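You operate a simulated robot arm through the tools that you are given. There is no shell and no other tool. Be economical: measure what you need, move in short steps, check, and stop when the job is done.

Carry out the task below with a simulated robot arm. There is one attempt and no reset: what you move stays moved.

TASK
Fetch the cream toggle from the counter of the washstand and set it on the top of the tea table. Then take the yellow sponge and put it in the ws basin.

It is judged by the outcome, as a careful person would: the job done as asked, and still so three seconds after it is handed in. It fails if anything else is knocked over, pushed out of place, dropped, spilled or broken.

THE ROBOT
A 6-joint arm with a two-finger parallel gripper, fixed in place. Base frame: the origin is at the foot of the arm, x ahead of it, y to its left, z up; the work surface is at about z = 0.84. Lengths are in m, angles in rad, forces in N, time in s.
With the tool pointing down near the work surface it reaches from about 0.24 to 0.64 m from the base axis. Its first joint turns from -1.152 to 1.152 rad. Payload 2.7 kg.
Tool frame: the origin (TCP) lies between the finger pads and is the grasp point; the fingertips stand 0.023 m ahead of it; z points along the fingers, y is the line along which they close. The gripper opens to 0.094 m. The fingers are 0.038 m wide and 0.01 m thick; the gripper's body (0.054 by 0.096 m) begins 0.039 m behind the TCP.
Orientation is that of the tool frame in the base frame, as [roll, pitch, yaw] about the fixed x, y, z axes, in that order (R = Rz(yaw) Ry(pitch) Rx(roll)). With the fingers straight down and closing along the base's y, the tool's x points along the base's -x, its y along +y and its z along -z.

THE INTERFACE
- The arm moves only by the tool move_arm. Its argument "deltas" is a list that holds one entry, the list of rows, each a list of 7 numbers: the shift along the tool's x, y, z in m, then the turn, a rotation vector about the tool's x, y, z in rad, then the finger opening in m, from 0 to 0.094. In form: [[[dx, dy, dz, rx, ry, rz, gripper], ...]]. A call has 1 to 20 rows; each row is the pose to reach, as a shift and turn from the pose commanded when the call began, along the tool's axes at that moment. A row lasts 0.2 s, in which the tool goes at most 0.05 m and 0.15 rad; a call with a longer step from one row to the next is refused whole, and so is a gripper value outside its range. A pose out of reach is approached as far as the arm can. The call stops where the force on the tool passes 40 N (or 10 N more than at its start, if that is more) or the arm is blocked; 0.2 s more then pass. The fingers move at their own pace (about 0.045 m/s each) and stop on an object; they squeeze with about 45 N. The grip force told is the motor's: it shows also when the fingers shut on nothing. Time passes only in rows, and 0.2 s behind the last, so rows that repeat a pose let the fingers close. It gives the time, the measured TCP pose, the force on the tool (base axes), the opening and the grip force at its end, in the units of the frame above (readings bear some noise), and new pictures: "views" is both (left out), scene, wrist or none.
- Cameras (640 x 400 px; columns grow to the right, rows downward): "scene" is fixed at [0.0818, -0.4459, 1.3918]; the picture's right is [0.65, -0.76, 0.00], its down [-0.52, -0.45, -0.73] and it looks along [0.55, 0.47, -0.69] (base axes); focal length 287 px, centre (320, 200). "wrist" rides on the gripper at [-0.039, 0, -0.044] in the tool frame; the picture's right is [0.00, -1.00, 0.00], its down [0.97, 0.00, -0.24] and it looks along [0.24, 0.00, 0.97] (tool axes); focal length 218 px, centre (320, 200).
- locate(camera, pixels): there is no depth. For up to 12 entries [column, row, z] of the newest picture of that camera ("zoom" is the newest enlarged one), the place [x, y] in the base frame at which the ray of that pixel passes the height z, good to about 0.002 m. No time passes.
- close_up(camera, box): a new picture of the part [left, top, right, bottom] of that camera's present view, enlarged. No time passes.
- job_done(): hands the job in; it is judged then, once.

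Work in short steps. Measure before you move; look again where a grasp or a placing could have gone wrong, and mend it. You have 80 turns and 120 pictures in all, those below and enlarged ones among them. Open the gripper and draw the arm clear of the work before you hand the job in, unless the task says otherwise; then end with one line.

The tools are called after "Emit:" as a command line: name --argument value ..., lists and objects as JSON in quotes. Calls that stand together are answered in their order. move_arm: Moves the arm, as the interface text tells. Its arguments: {"type":"object","properties":{"deltas":{"type":"array","items":{"type":"array","items":{"type":"array","items":{"type":"number"}}}},"views":{"type":"string","enum":["both","scene","wrist","none"]}},"required":["deltas"]} The other tools are called the same way: locate (camera, pixels) gives the place at which the rays of pixels pass given heights; close_up (camera, box) takes an enlarged picture of a part of a camera's view; job_done () hands the job in.

At the start:

```text
t: 0.0
position: [0.3642, -0.068, 1.0959]
ee_rot: [3.141, -0.001, -3.141]
wrist_force: [-0.1, 0.0, 0.0]
finger_gap: 0.0939
gripper_force: 0.1
```

scene: 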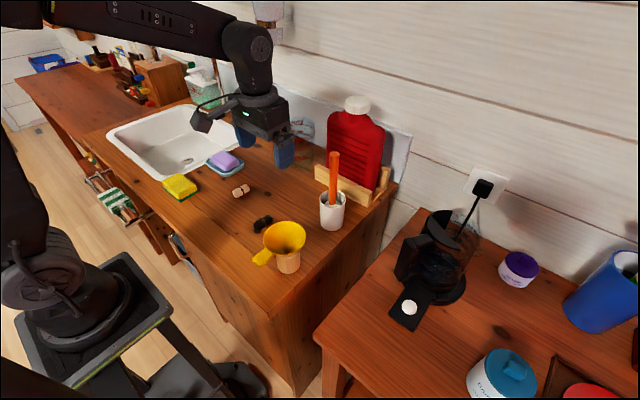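
wrist: 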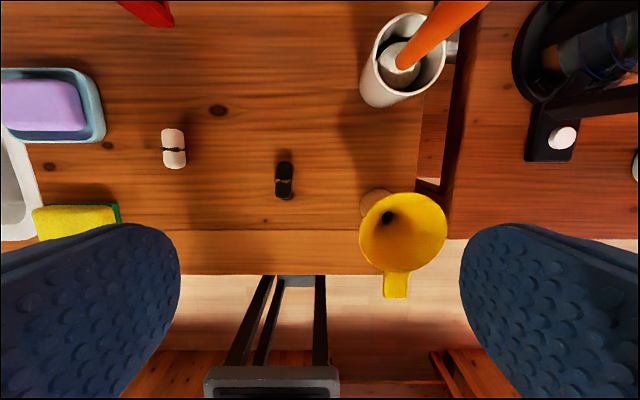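

The cream toggle shows at wrist (173,148) and the sponge at wrist (75,222). I'll measure them and look closer at the tables.

Emit:
locate --camera "wrist" --pixels '[[173, 130, 0.85], [173, 148, 0.85], [173, 167, 0.85], [162, 148, 0.85], [186, 148, 0.85], [284, 180, 0.85], [33, 210, 0.86], [118, 205, 0.86], [450, 235, 0.84], [560, 190, 0.84]]'

Emit:
locate --camera "scene" --pixels '[[240, 191, 0.85], [180, 187, 0.86], [180, 187, 0.87], [409, 308, 0.85], [314, 334, 0.84], [398, 212, 0.84], [170, 150, 0.75], [165, 183, 0.87], [185, 200, 0.87], [198, 186, 0.87], [178, 174, 0.87], [380, 330, 0.84]]'

Emit:
close_up --camera "scene" --box '[100, 90, 340, 240]'

Emit:
close_up --camera "scene" --box '[300, 200, 620, 400]'

```text
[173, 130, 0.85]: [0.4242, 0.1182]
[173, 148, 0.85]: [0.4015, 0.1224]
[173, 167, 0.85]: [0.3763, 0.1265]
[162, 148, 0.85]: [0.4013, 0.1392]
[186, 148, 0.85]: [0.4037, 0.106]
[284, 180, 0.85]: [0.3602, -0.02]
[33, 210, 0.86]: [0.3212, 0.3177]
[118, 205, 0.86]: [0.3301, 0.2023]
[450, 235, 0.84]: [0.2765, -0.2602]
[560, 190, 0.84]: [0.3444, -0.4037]
```

```text
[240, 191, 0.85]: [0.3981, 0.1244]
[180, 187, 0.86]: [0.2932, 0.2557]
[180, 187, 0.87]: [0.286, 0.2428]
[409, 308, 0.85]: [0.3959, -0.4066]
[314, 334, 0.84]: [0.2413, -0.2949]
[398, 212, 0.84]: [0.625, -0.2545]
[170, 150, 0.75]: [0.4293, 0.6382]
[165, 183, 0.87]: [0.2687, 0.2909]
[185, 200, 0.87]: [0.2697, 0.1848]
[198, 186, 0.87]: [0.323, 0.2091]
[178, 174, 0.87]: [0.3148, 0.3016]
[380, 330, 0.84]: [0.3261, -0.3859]
```

```text
2.67 times, centred on (220, 165) of scene
```

zoom: 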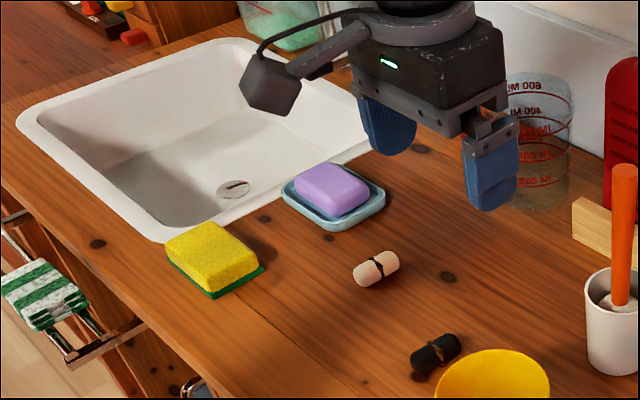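

```text
2.00 times, centred on (460, 300) of scene
```

zoom: 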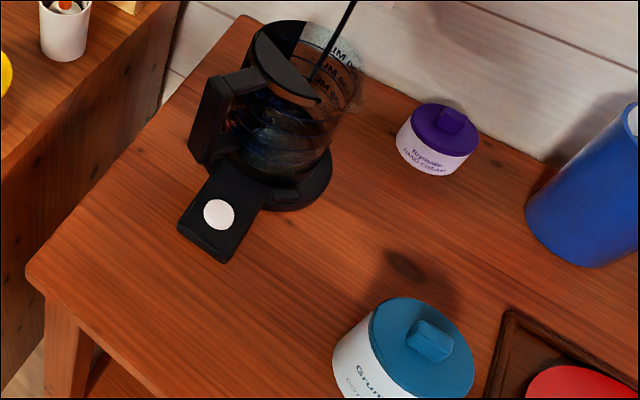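

The tea table (the right one) appears to be about 0.795 high. I'll move above the toggle for a closer look.

Emit:
move_arm --deltas '[[[-0.006, 0.032, 0.022, 0, 0, 0, 0.07], [-0.012, 0.064, 0.044, 0, 0, 0, 0.07], [-0.018, 0.096, 0.066, 0, 0, 0, 0.07], [-0.024, 0.128, 0.088, 0, 0, 0, 0.07], [-0.03, 0.16, 0.11, 0, 0, 0, 0.07], [-0.036, 0.19, 0.136, 0, 0, 0, 0.07]]]'

```text
t: 1.4
position: [0.4007, 0.1204, 0.9583]
ee_rot: [3.141, 0.0, 3.141]
wrist_force: [0.1, 0.4, 0.5]
finger_gap: 0.0699
gripper_force: 0.0
```

scene: 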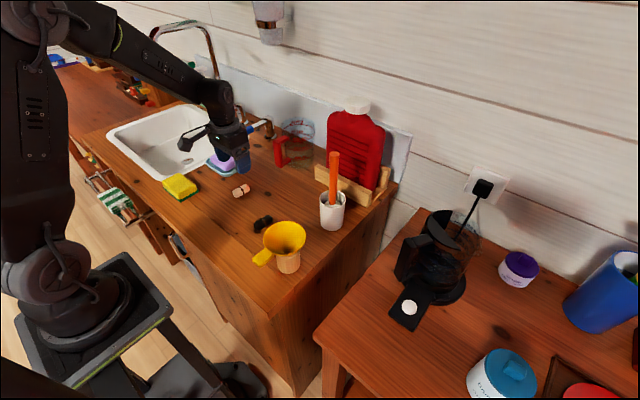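
wrist: 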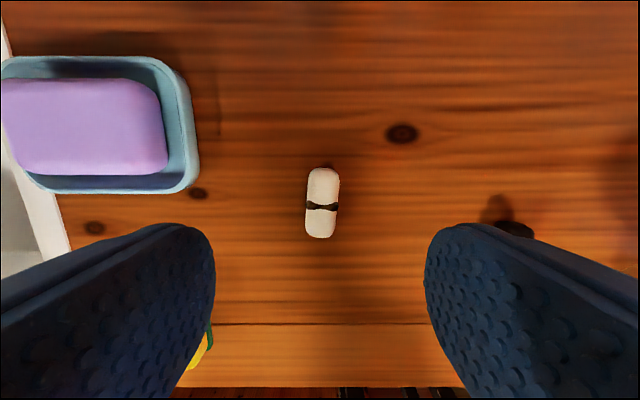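

The toggle is at wrist (322,203), its length almost along x. Measuring it.

Emit:
locate --camera "wrist" --pixels '[[322, 203, 0.85], [323, 168, 0.85], [320, 237, 0.85], [307, 203, 0.85], [338, 203, 0.85], [320, 325, 0.84], [320, 385, 0.84], [200, 130, 0.855]]'

Emit:
locate --camera "scene" --pixels '[[240, 191, 0.85], [365, 340, 0.795], [350, 340, 0.795], [370, 355, 0.795], [405, 325, 0.795], [388, 312, 0.795], [420, 345, 0.795], [440, 345, 0.795], [314, 334, 0.795], [472, 375, 0.795], [432, 310, 0.795], [460, 325, 0.795]]'

```text
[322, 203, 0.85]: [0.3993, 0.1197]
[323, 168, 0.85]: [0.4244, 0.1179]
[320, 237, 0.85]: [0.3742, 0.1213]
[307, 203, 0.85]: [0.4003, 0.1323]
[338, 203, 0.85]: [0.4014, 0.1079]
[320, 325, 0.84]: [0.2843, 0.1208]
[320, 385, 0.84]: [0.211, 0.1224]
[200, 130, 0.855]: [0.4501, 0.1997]
```

```text
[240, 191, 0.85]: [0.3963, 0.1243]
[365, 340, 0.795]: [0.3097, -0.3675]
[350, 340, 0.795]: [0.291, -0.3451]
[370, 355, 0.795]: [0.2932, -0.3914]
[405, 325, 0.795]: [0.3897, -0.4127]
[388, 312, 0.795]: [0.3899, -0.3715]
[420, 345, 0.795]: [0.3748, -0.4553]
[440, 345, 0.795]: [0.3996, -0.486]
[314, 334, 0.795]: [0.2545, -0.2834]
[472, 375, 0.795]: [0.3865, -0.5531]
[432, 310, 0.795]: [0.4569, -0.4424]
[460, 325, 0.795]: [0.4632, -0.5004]
```

Toggle is centred at (0.400, 0.120), 0.024 wide. Descending to TCP z≈0.866 and closing.

Emit:
move_arm --deltas '[[[0, 0, 0.03, 0, 0, 0, 0.06], [0, 0, 0.06, 0, 0, 0, 0.06], [0, 0, 0.08, 0, 0, 0, 0.06], [0, 0, 0.0925, 0, 0, 0, 0.06], [0, 0, 0.0925, 0, 0, 0, 0.01], [0, 0, 0.0925, 0, 0, 0, 0.01], [0, 0, 0.0925, 0, 0, 0, 0.01], [0, 0, 0.0925, 0, 0, 0, 0.01]]]' --views "wrist"

```text
t: 3.2
position: [0.4011, 0.1228, 0.8655]
ee_rot: [-3.141, 0.0, -3.141]
wrist_force: [0.0, -0.4, 0.7]
finger_gap: 0.0207
gripper_force: 45.1
```

wrist: 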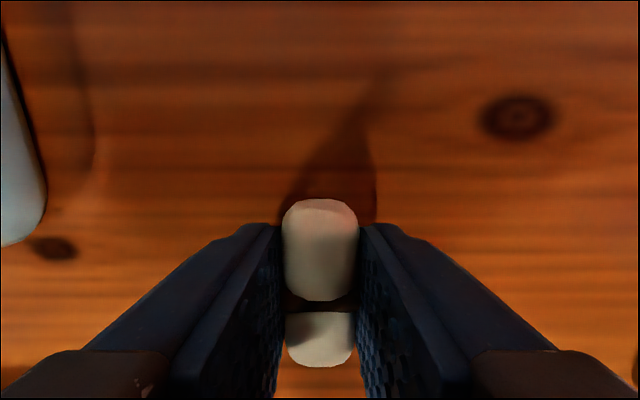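

Gripped (gap 0.0207). Lifting high, then carrying over to the tea table's free front-left area.

Emit:
move_arm --deltas '[[[0, 0, -0.03, 0, 0, 0, 0.01], [0, 0, -0.07, 0, 0, 0, 0.01], [0, 0, -0.11, 0, 0, 0, 0.01], [0, 0, -0.155, 0, 0, 0, 0.01], [0, 0, -0.2, 0, 0, 0, 0.01], [0, 0, -0.245, 0, 0, 0, 0.01], [0.007, -0.04, -0.245, 0, 0, 0, 0.01], [0.014, -0.08, -0.245, 0, 0, 0, 0.01], [0.021, -0.12, -0.245, 0, 0, 0, 0.01], [0.028, -0.16, -0.245, 0, 0, 0, 0.01], [0.035, -0.2, -0.245, 0, 0, 0, 0.01], [0.042, -0.24, -0.245, 0, 0, 0, 0.01], [0.049, -0.28, -0.245, 0, 0, 0, 0.01], [0.056, -0.32, -0.245, 0, 0, 0, 0.01], [0.063, -0.36, -0.245, 0, 0, 0, 0.01], [0.07, -0.4, -0.245, 0, 0, 0, 0.01], [0.08, -0.44, -0.245, 0, 0, 0, 0.01], [0.09, -0.485, -0.245, 0, 0, 0, 0.01], [0.09, -0.495, -0.245, 0, 0, 0, 0.01]]]'

```text
t: 7.2
position: [0.3097, -0.3725, 1.1117]
ee_rot: [-3.141, 0.0, -3.141]
wrist_force: [0.1, 0.8, 0.6]
finger_gap: 0.0206
gripper_force: 45.2
```

scene: 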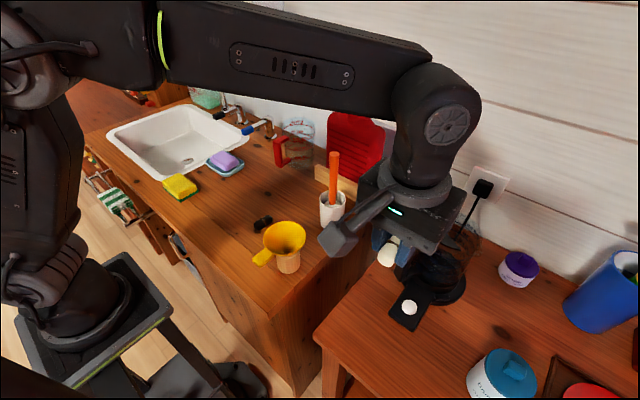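
wrist: 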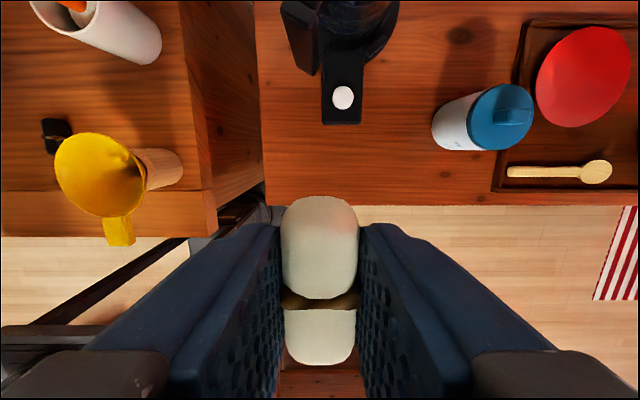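

Now measuring the table's edge (row 205), its corner, the coffee maker's pad (322–360, 125) and the tin.

Emit:
locate --camera "wrist" --pixels '[[268, 205, 0.795], [400, 205, 0.795], [322, 124, 0.795], [361, 124, 0.795], [283, 60, 0.9], [318, 75, 0.9], [434, 145, 0.795], [480, 150, 0.87], [343, 97, 0.81], [450, 30, 0.795], [343, 97, 0.83]]'

Emit:
locate --camera "scene" --pixels '[[409, 308, 0.8], [409, 308, 0.81], [409, 308, 0.83], [314, 334, 0.795], [314, 334, 0.78]]'

```text
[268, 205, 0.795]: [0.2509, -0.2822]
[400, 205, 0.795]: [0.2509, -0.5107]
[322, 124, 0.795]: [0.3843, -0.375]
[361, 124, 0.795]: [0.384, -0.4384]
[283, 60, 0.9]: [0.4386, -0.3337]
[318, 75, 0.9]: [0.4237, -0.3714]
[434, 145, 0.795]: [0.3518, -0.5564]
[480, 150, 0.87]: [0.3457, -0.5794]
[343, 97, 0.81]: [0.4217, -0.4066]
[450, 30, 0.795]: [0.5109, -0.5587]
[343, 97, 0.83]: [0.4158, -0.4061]
```

```text
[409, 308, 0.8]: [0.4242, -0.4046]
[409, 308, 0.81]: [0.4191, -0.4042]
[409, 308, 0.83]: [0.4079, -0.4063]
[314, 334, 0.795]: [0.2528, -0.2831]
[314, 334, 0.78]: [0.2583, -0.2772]
```

Table height is confirmed at about 0.795, and the spot (0.310,-0.3725) is free. Descending to slightly above contact.

Emit:
move_arm --deltas '[[[0, 0, 0.04, 0, 0, 0, 0.01], [0, 0, 0.08, 0, 0, 0, 0.01], [0, 0, 0.12, 0, 0, 0, 0.01], [0, 0, 0.16, 0, 0, 0, 0.01], [0, 0, 0.2, 0, 0, 0, 0.01], [0, 0, 0.23, 0, 0, 0, 0.01], [0, 0, 0.255, 0, 0, 0, 0.01], [0, 0, 0.27, 0, 0, 0, 0.01], [0, 0, 0.28, 0, 0, 0, 0.01]]]'

```text
t: 9.2
position: [0.3113, -0.3742, 0.8309]
ee_rot: [3.141, 0.0, 3.14]
wrist_force: [0.0, 0.0, -0.4]
finger_gap: 0.0205
gripper_force: 44.8
```

scene: 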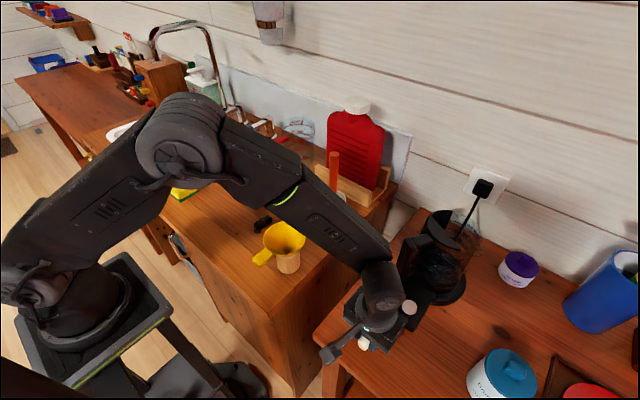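
wrist: 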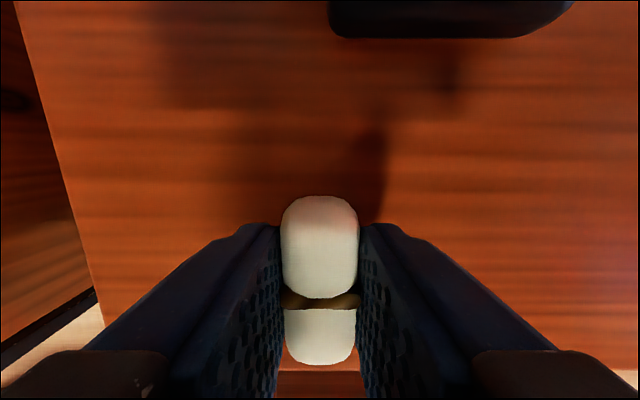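

Clear. Lowering gently in small steps.

Emit:
move_arm --deltas '[[[0, 0, 0.002, 0, 0, 0, 0.01], [0, 0, 0.004, 0, 0, 0, 0.01], [0, 0, 0.006, 0, 0, 0, 0.01], [0, 0, 0.007, 0, 0, 0, 0.01]]]' --views "wrist"

```text
t: 10.2
position: [0.3109, -0.373, 0.8252]
ee_rot: [-3.141, 0.002, 3.141]
wrist_force: [-3.6, 3.9, 13.7]
finger_gap: 0.0205
gripper_force: 44.2
```

wrist: 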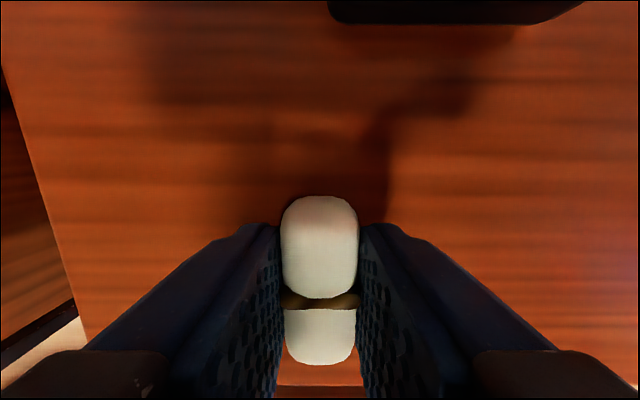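

Contact (13.7 N up), so the toggle is on the table. Opening, then going straight up.

Emit:
move_arm --deltas '[[[0, 0, 0.006, 0, 0, 0, 0.05], [0, 0, 0.006, 0, 0, 0, 0.05], [0, 0, 0.006, 0, 0, 0, 0.05], [0, 0, -0.02, 0, 0, 0, 0.05], [0, 0, -0.06, 0, 0, 0, 0.05], [0, 0, -0.1, 0, 0, 0, 0.05], [0, 0, -0.145, 0, 0, 0, 0.05], [0, 0, -0.19, 0, 0, 0, 0.05], [0, 0, -0.235, 0, 0, 0, 0.05], [0, 0, -0.28, 0, 0, 0, 0.05]]]'

```text
t: 10.7
position: [0.3104, -0.3786, 0.8231]
ee_rot: [-3.127, 0.007, -3.139]
wrist_force: [-0.3, 0.0, 2.6]
finger_gap: 0.0499
gripper_force: 0.7
stopped in row 2: the force on the tool passed its limit (the readings are from after the stop); the commanded pose is now the measured one
```

scene: 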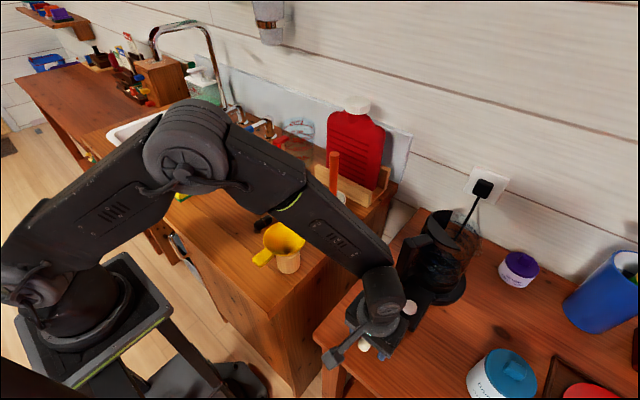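
wrist: 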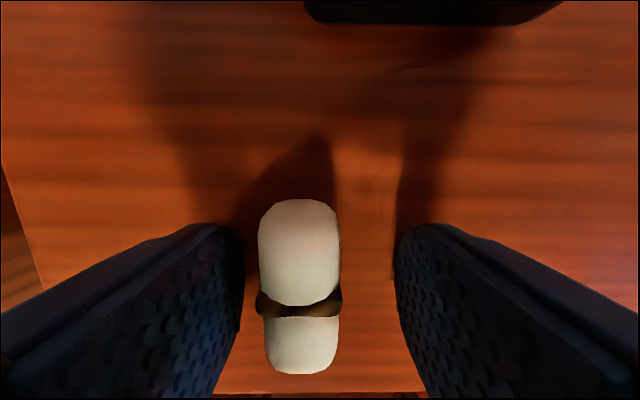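

The toggle is released and resting. Retreating straight up, correcting the small tilt.

Emit:
move_arm --deltas '[[[0, 0, -0.02, 0, 0, 0, 0.05], [0, 0, -0.06, 0.014, -0.007, 0, 0.05], [0, 0, -0.1, 0.014, -0.007, 0, 0.05], [0, 0, -0.145, 0.014, -0.007, 0, 0.05], [0, 0, -0.19, 0.014, -0.007, 0, 0.05], [0, 0, -0.235, 0.014, -0.007, 0, 0.05], [0, 0, -0.28, 0.014, -0.007, 0, 0.05]]]'

```text
t: 12.3
position: [0.3093, -0.3761, 1.1067]
ee_rot: [-3.117, 0.011, -3.14]
wrist_force: [0.4, -0.6, 0.3]
finger_gap: 0.0499
gripper_force: 0.0
```

scene: 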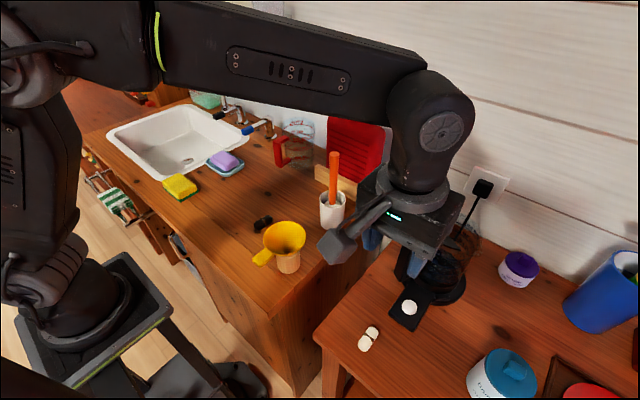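
wrist: 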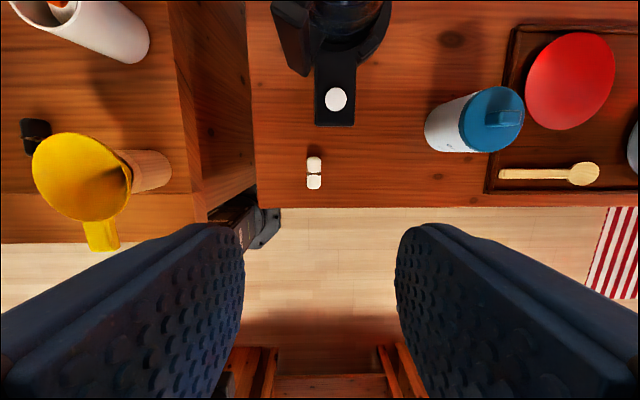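

The toggle lies on the tea table at scene (369,339). Correcting the tilt and starting back towards the sponge at the same height.

Emit:
move_arm --deltas '[[[0, 0.03, 0, -0.024, 0.011, 0, 0.094], [0, 0.07, 0, -0.024, 0.011, 0, 0.094], [0, 0.11, 0, -0.024, 0.011, 0, 0.094], [0, 0.15, 0, -0.024, 0.011, 0, 0.094], [0, 0.19, 0, -0.024, 0.011, 0, 0.094], [0, 0.23, 0, -0.024, 0.011, 0, 0.094], [0, 0.27, 0, -0.024, 0.011, 0, 0.094], [0, 0.31, 0, -0.024, 0.011, 0, 0.094], [0, 0.35, 0, -0.024, 0.011, 0, 0.094], [0, 0.39, 0, -0.024, 0.011, 0, 0.094], [0, 0.43, 0, -0.024, 0.011, 0, 0.094], [0, 0.47, 0, -0.024, 0.011, 0, 0.094]]]' --views "wrist"

```text
t: 14.9
position: [0.3089, 0.0943, 1.0898]
ee_rot: [-3.137, 0.003, -3.141]
wrist_force: [-0.9, -0.1, -0.2]
finger_gap: 0.0938
gripper_force: 0.1
```

wrist: 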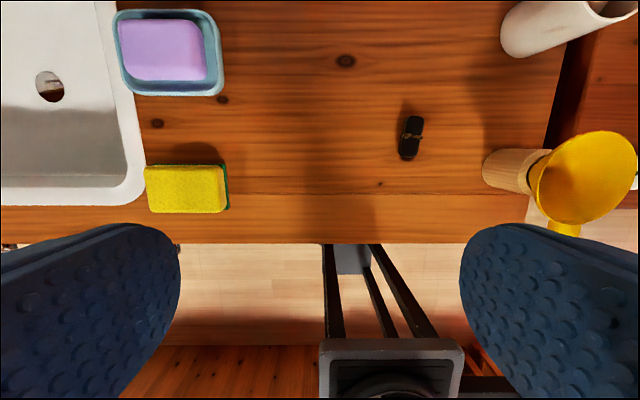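

Now moving above the sponge while turning 90° so the fingers close along x (its short side).

Emit:
move_arm --deltas '[[[0, 0.015, 0, 0, 0, -0.143, 0.094], [0, 0.03, 0, 0, 0, -0.286, 0.094], [0, 0.045, 0, 0, 0, -0.428, 0.094], [0, 0.06, 0, 0, 0, -0.571, 0.094], [0, 0.075, 0, 0, 0, -0.714, 0.094], [0, 0.09, 0, 0, 0, -0.857, 0.094], [0, 0.105, 0, 0, 0, -1.0, 0.094], [0, 0.12, 0, 0, 0, -1.142, 0.094], [0, 0.135, 0, 0, 0, -1.285, 0.094], [0, 0.15, 0, 0, 0, -1.428, 0.094], [0.01, 0.15, 0, 0, 0, -1.571, 0.094], [0.01, 0.15, 0, 0, 0, -1.571, 0.094]]]'

```text
t: 17.5
position: [0.2974, 0.2442, 1.0904]
ee_rot: [-3.138, -0.004, -1.568]
wrist_force: [0.6, 0.4, 0.2]
finger_gap: 0.094
gripper_force: 0.1
```

scene: 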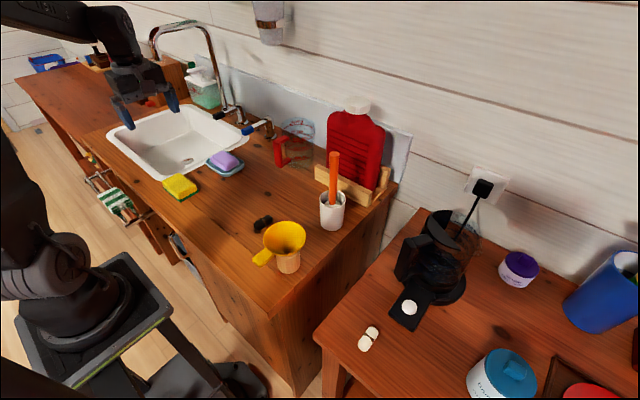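
wrist: 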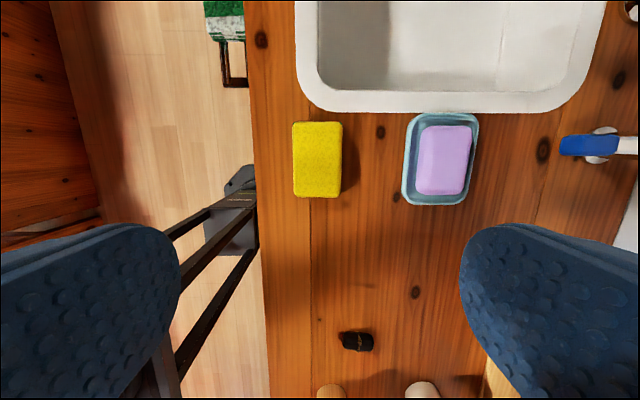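

Sponge top corners at wrist (292,122),(342,197). Measuring sponge, basin and drain.

Emit:
locate --camera "wrist" --pixels '[[292, 123, 0.875], [342, 123, 0.875], [294, 197, 0.875], [340, 197, 0.875], [317, 160, 0.875], [317, 160, 0.86], [297, 100, 0.845], [560, 108, 0.845], [320, 75, 0.75], [400, 85, 0.72], [403, 190, 0.86]]'

Emit:
close_up --camera "scene" --box '[100, 80, 260, 220]'

```text
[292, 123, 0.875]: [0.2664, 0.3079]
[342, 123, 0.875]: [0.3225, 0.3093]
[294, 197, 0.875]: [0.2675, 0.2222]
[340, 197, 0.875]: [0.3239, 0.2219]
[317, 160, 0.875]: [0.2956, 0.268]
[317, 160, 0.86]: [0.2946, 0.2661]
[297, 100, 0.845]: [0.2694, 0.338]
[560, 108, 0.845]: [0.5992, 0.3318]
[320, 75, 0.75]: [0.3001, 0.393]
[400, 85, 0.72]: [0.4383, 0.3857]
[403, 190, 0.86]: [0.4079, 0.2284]
```

```text
2.86 times, centred on (180, 150) of scene
```

zoom: 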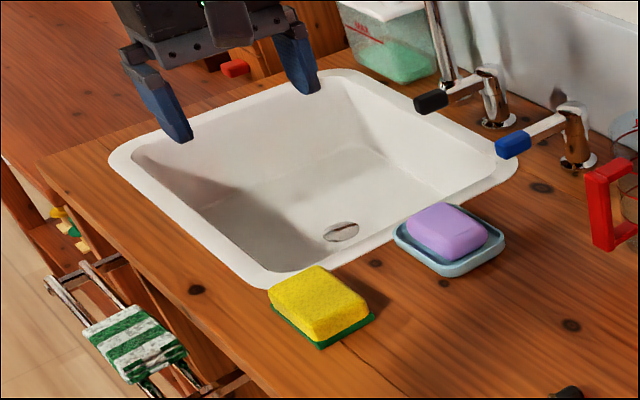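

Emit:
locate --camera "zoom" --pixels '[[319, 296, 0.87], [319, 296, 0.88], [319, 296, 0.89], [319, 350, 0.84], [375, 320, 0.84], [345, 232, 0.72], [345, 232, 0.7], [345, 232, 0.68], [255, 205, 0.7], [160, 155, 0.845]]'

```text
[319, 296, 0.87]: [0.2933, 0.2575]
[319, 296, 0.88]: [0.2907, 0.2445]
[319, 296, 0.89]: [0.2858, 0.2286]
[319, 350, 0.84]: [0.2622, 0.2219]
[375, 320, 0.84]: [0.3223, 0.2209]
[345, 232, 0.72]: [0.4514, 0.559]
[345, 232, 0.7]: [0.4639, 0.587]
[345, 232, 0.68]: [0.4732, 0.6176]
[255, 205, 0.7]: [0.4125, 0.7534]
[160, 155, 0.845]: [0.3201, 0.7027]
```

Sponge centre (0.295,0.265), top ≈0.866, width 0.058. Descending around it.

Emit:
move_arm --deltas '[[[-0.02, 0.002, 0.03, 0, 0, 0, 0.094], [-0.021, 0.002, 0.07, 0, 0, 0, 0.094], [-0.021, 0.002, 0.11, 0, 0, 0, 0.094], [-0.021, 0.002, 0.145, 0, 0, 0, 0.094], [-0.021, 0.002, 0.17, 0, 0, 0, 0.094]]]' --views "wrist"

```text
t: 18.7
position: [0.2959, 0.266, 0.9179]
ee_rot: [-3.138, -0.002, -1.568]
wrist_force: [0.2, 0.2, 0.2]
finger_gap: 0.0939
gripper_force: 0.0
```

wrist: 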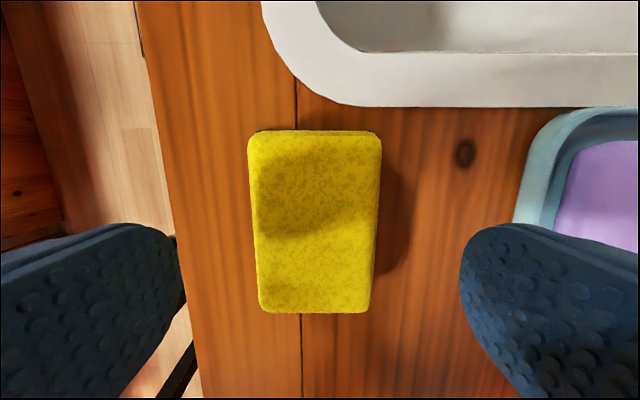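

Well centred. Descending the last bit and closing.

Emit:
move_arm --deltas '[[[0, 0, 0.02, 0, 0, 0, 0.088], [0, 0, 0.04, 0, 0, 0, 0.088], [0, 0, 0.049, 0, 0, 0, 0.088], [0, 0, 0.049, 0, 0, 0, 0.03], [0, 0, 0.049, 0, 0, 0, 0.03], [0, 0, 0.049, 0, 0, 0, 0.03], [0, 0, 0.049, 0, 0, 0, 0.03]]]' --views "wrist"

```text
t: 20.3
position: [0.2969, 0.2631, 0.8696]
ee_rot: [-3.139, -0.003, -1.569]
wrist_force: [-0.2, -0.6, 0.8]
finger_gap: 0.0588
gripper_force: 45.0
```

wrist: 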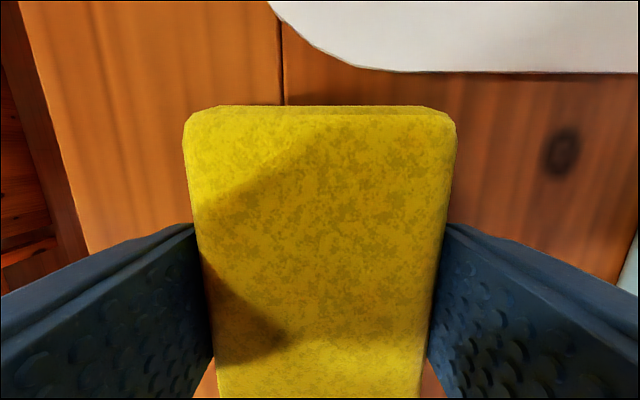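

Gripped. Lifting 0.1 and looking at the basin and faucet.

Emit:
move_arm --deltas '[[[0, 0, -0.03, 0, 0, 0, 0.03], [0, 0, -0.07, 0, 0, 0, 0.03], [0, 0, -0.11, 0, 0, 0, 0.03], [-0.03, -0.01, -0.13, 0, 0, 0, 0.03], [-0.06, -0.02, -0.13, 0, 0, 0, 0.03]]]'

Emit:
close_up --camera "scene" --box '[80, 0, 320, 200]'

```text
t: 21.5
position: [0.3143, 0.3261, 1.0002]
ee_rot: [-3.141, -0.002, -1.57]
wrist_force: [-0.6, 0.0, -1.1]
finger_gap: 0.0587
gripper_force: 44.5
```

scene: 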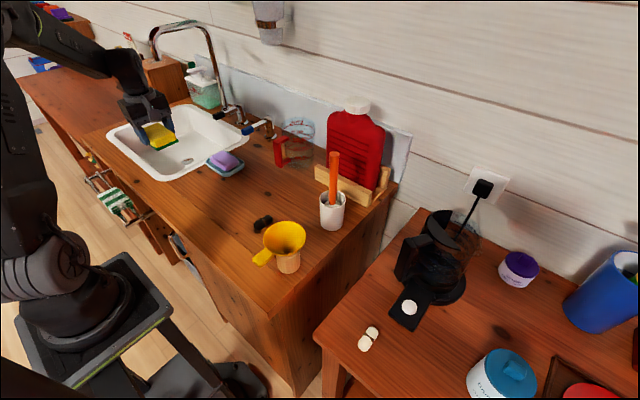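
wrist: 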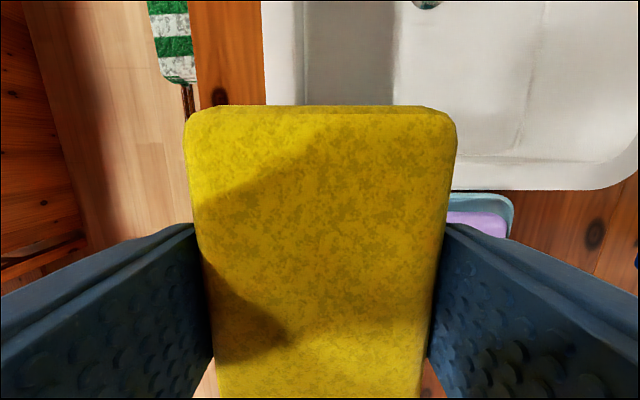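

```text
2.00 times, centred on (200, 100) of scene
```

zoom: 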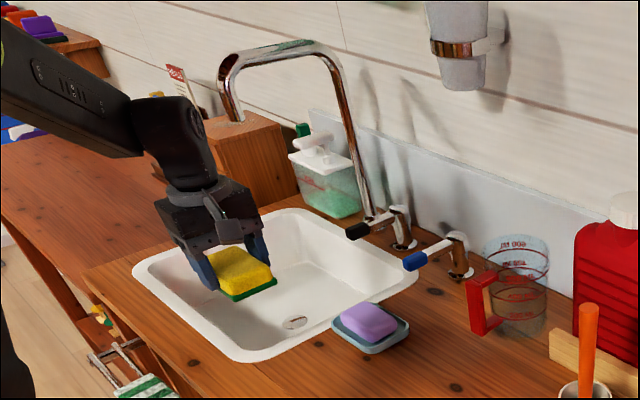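

I'll find the basin's floor height from the drain: wrist (425,3), scene (187,160).

Emit:
locate --camera "wrist" --pixels '[[425, 3, 0.78], [425, 3, 0.74], [425, 3, 0.7], [425, 3, 0.66], [265, 60, 0.845], [300, 60, 0.8], [395, 60, 0.72], [500, 155, 0.72], [500, 188, 0.845]]'

Emit:
locate --camera "scene" --pixels '[[187, 161, 0.78], [187, 161, 0.74], [187, 161, 0.7], [187, 161, 0.66]]'

```text
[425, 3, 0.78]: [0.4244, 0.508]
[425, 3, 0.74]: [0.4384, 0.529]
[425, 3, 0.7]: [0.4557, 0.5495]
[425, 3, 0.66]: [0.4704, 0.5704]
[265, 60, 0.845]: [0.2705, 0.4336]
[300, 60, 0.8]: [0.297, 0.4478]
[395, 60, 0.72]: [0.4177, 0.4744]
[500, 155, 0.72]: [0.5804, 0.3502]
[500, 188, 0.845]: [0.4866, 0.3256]
```

```text
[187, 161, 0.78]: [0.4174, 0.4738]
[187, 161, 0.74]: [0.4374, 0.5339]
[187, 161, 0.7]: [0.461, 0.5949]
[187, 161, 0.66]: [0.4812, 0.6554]
```

Basin floor ≈0.742, drain at (0.438,0.53); spout end is near (0.49,0.60,1.08), so I'll stay at x≤0.39. Moving over the basin.

Emit:
move_arm --deltas '[[[-0.03, -0.015, 0.0, 0, 0, 0, 0.03], [-0.06, -0.03, 0.01, 0, 0, 0, 0.03], [-0.09, -0.045, 0.02, 0, 0, 0, 0.03], [-0.12, -0.06, 0.035, 0, 0, 0, 0.03], [-0.145, -0.07, 0.05, 0, 0, 0, 0.03], [-0.159, -0.074, 0.06, 0, 0, 0, 0.03]]]'

Emit:
close_up --camera "scene" --box '[80, 20, 280, 200]'

```text
t: 22.9
position: [0.3913, 0.4846, 0.9385]
ee_rot: [-3.139, -0.004, -1.569]
wrist_force: [-0.7, -0.6, 0.5]
finger_gap: 0.0585
gripper_force: 44.7
```

scene: 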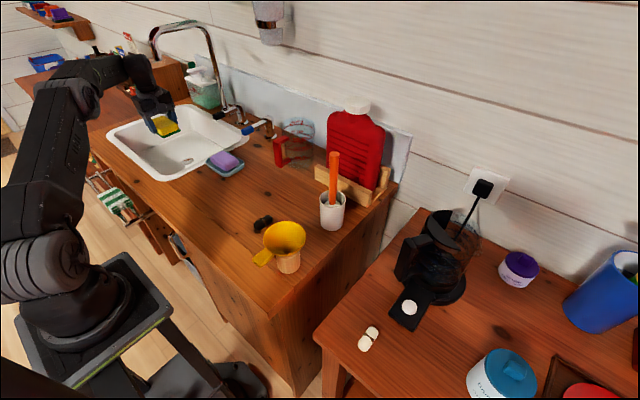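
wrist: 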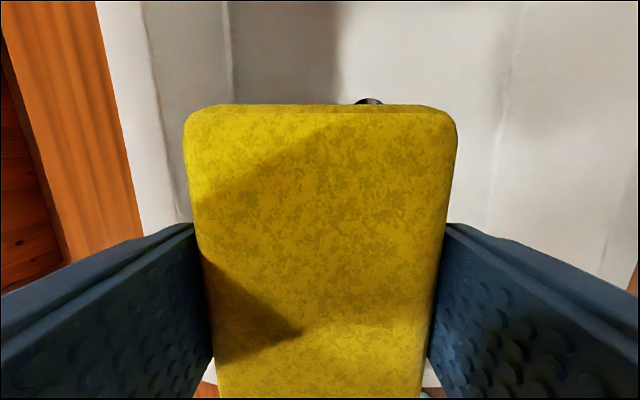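

```text
2.22 times, centred on (180, 110) of scene
```

zoom: 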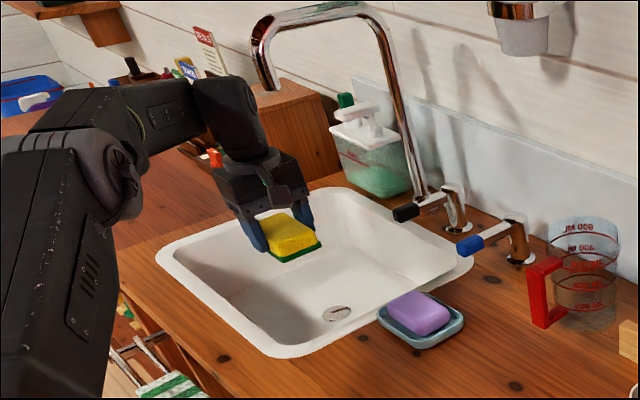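

Clear of the spout. Checking the floor's creases at columns 232 and 500.

Emit:
locate --camera "wrist" --pixels '[[232, 80, 0.742], [500, 100, 0.742], [488, 215, 0.742], [175, 215, 0.742], [145, 30, 0.842], [122, 120, 0.845], [600, 270, 0.742]]'

```text
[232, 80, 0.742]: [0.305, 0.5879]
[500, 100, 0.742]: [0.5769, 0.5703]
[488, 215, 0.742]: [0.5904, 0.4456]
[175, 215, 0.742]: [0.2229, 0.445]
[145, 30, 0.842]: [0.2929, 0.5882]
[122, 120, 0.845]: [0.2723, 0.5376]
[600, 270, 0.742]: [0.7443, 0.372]
```

Floor spans x≈0.305–0.577, so there's room. Lowering to z≈0.805.

Emit:
move_arm --deltas '[[[0, 0, 0.03, 0, 0, 0, 0.03], [0, 0, 0.06, 0, 0, 0, 0.03], [0, 0, 0.09, 0, 0, 0, 0.03], [0, 0, 0.115, 0, 0, 0, 0.03], [0, 0, 0.133, 0, 0, 0, 0.03]]]' --views "wrist"

Emit:
close_up --camera "scene" --box '[100, 70, 260, 190]'

```text
t: 24.1
position: [0.3919, 0.4849, 0.8063]
ee_rot: [-3.139, -0.004, -1.568]
wrist_force: [0.0, 0.3, 0.3]
finger_gap: 0.059
gripper_force: 44.7
```

wrist: 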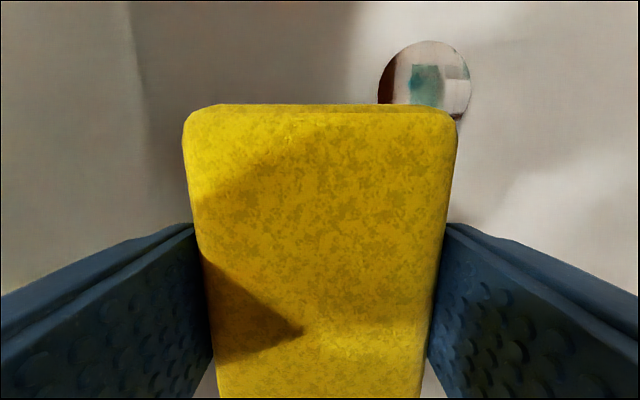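

```text
3.33 times, centred on (180, 130) of scene
```

zoom: 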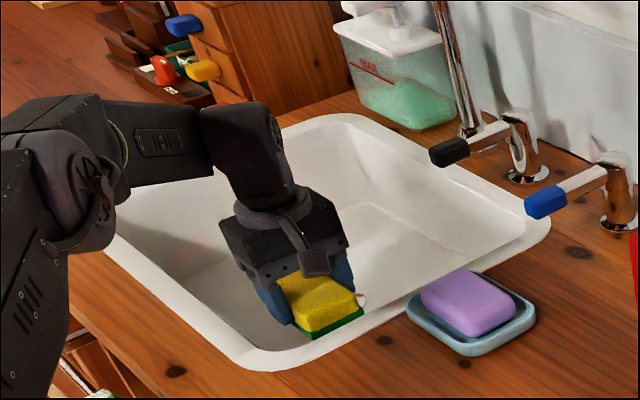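

The box on the hand still clears the rim. Lowering to z≈0.780 in small steps.

Emit:
move_arm --deltas '[[[0, 0, 0.008, 0, 0, 0, 0.03], [0, 0, 0.016, 0, 0, 0, 0.03], [0, 0, 0.022, 0, 0, 0, 0.03], [0, 0, 0.026, 0, 0, 0, 0.03]]]' --views "wrist"

Emit:
close_up --camera "scene" --box '[100, 70, 260, 190]'

```text
t: 25.1
position: [0.3914, 0.4841, 0.781]
ee_rot: [-3.138, -0.003, -1.569]
wrist_force: [-0.3, -0.4, -0.8]
finger_gap: 0.0586
gripper_force: 44.9
```

wrist: 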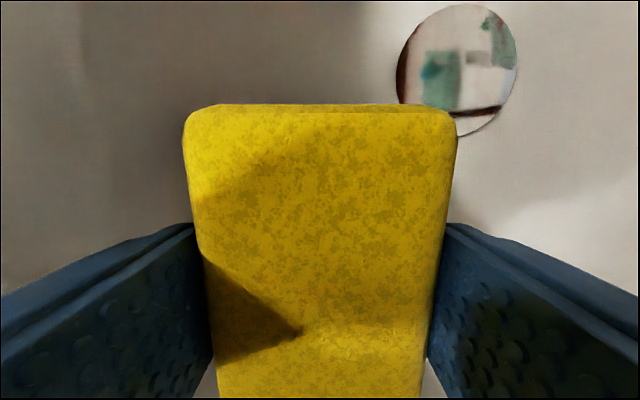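

```text
3.33 times, centred on (180, 130) of scene
```

zoom: 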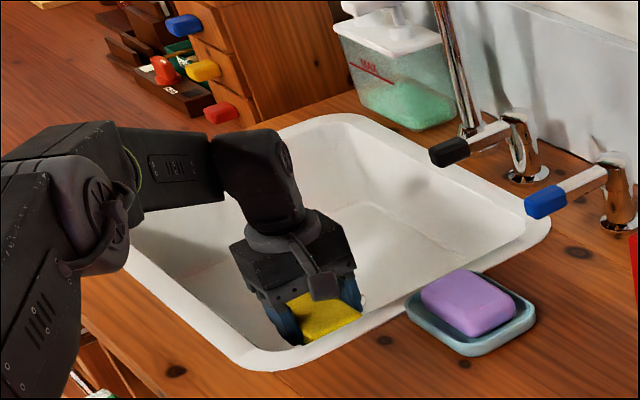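

No contact yet. A few mm more, then open and rise straight up.

Emit:
move_arm --deltas '[[[0, 0, 0.003, 0, 0, 0, 0.03], [0, 0, 0.006, 0, 0, 0, 0.03], [0, 0, 0.006, 0, 0, 0, 0.09], [0, 0, 0.006, 0, 0, 0, 0.09], [0, 0, 0.006, 0, 0, 0, 0.09], [0, 0, -0.02, 0, 0, 0, 0.09], [0, 0, -0.06, 0, 0, 0, 0.09], [0, 0, -0.1, 0, 0, 0, 0.09], [0, 0, -0.14, 0, 0, 0, 0.09], [0.04, 0.02, -0.16, 0, 0, 0, 0.09], [0.08, 0.04, -0.18, 0, 0, 0, 0.09], [0.12, 0.06, -0.2, 0, 0, 0, 0.09]]]'

Emit:
close_up --camera "scene" --box '[80, 40, 280, 200]'

```text
t: 27.7
position: [0.3305, 0.3627, 0.9811]
ee_rot: [-3.138, -0.004, -1.568]
wrist_force: [0.8, 0.9, 1.0]
finger_gap: 0.0902
gripper_force: 0.1
```

scene: 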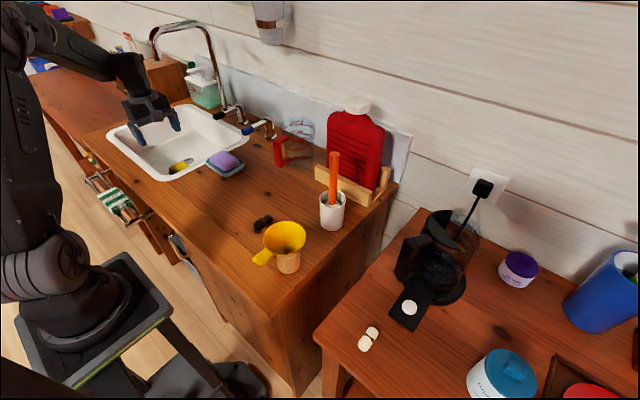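
wrist: 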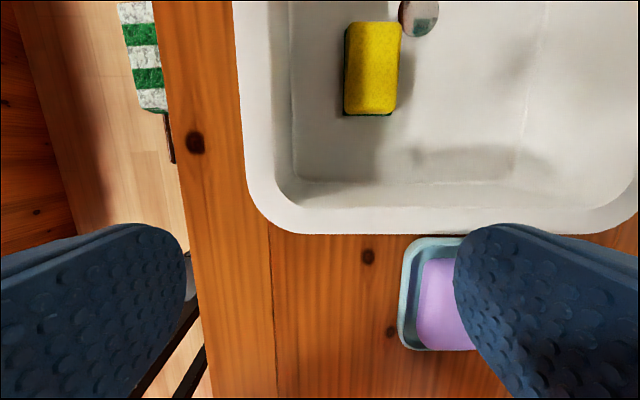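

```text
2.50 times, centred on (180, 120) of scene
```

zoom: 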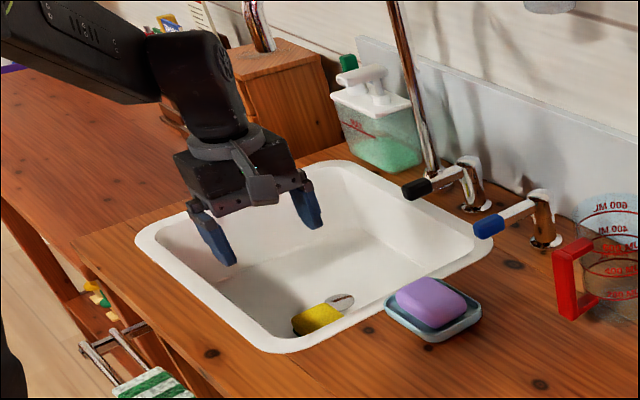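

The sponge lies flat in the basin and the toggle is on the tea table. Drawing the arm up and clear.

Emit:
move_arm --deltas '[[[0.02, 0, -0.03, 0, 0, 0, 0.09], [0.04, 0, -0.06, 0, 0, 0, 0.09], [0.07, 0, -0.09, 0, 0, 0, 0.09], [0.1, 0, -0.12, 0, 0, 0, 0.09], [0.13, 0, -0.14, 0, 0, 0, 0.09]]]' --views "scene"

```text
t: 28.9
position: [0.3305, 0.2353, 1.1233]
ee_rot: [-3.14, -0.004, -1.569]
wrist_force: [-0.9, 0.7, 0.5]
finger_gap: 0.0902
gripper_force: 0.1
```

scene: 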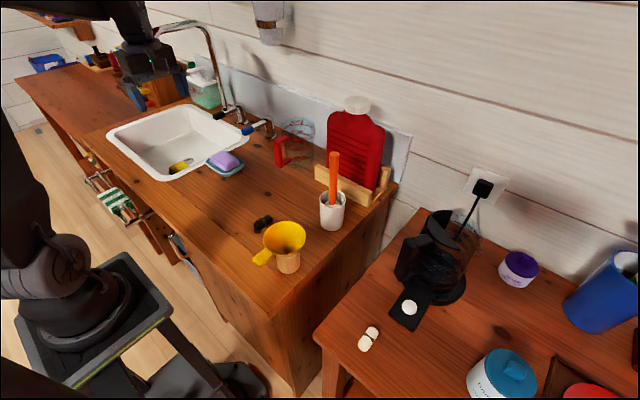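

All is in place, so I'm handing in.

Emit:
job_done

```text
The job is handed in.
```

The cream toggle is on the top of the tea table and the yellow sponge lies flat in the washstand basin; nothing else was moved, as far as the last pictures show.
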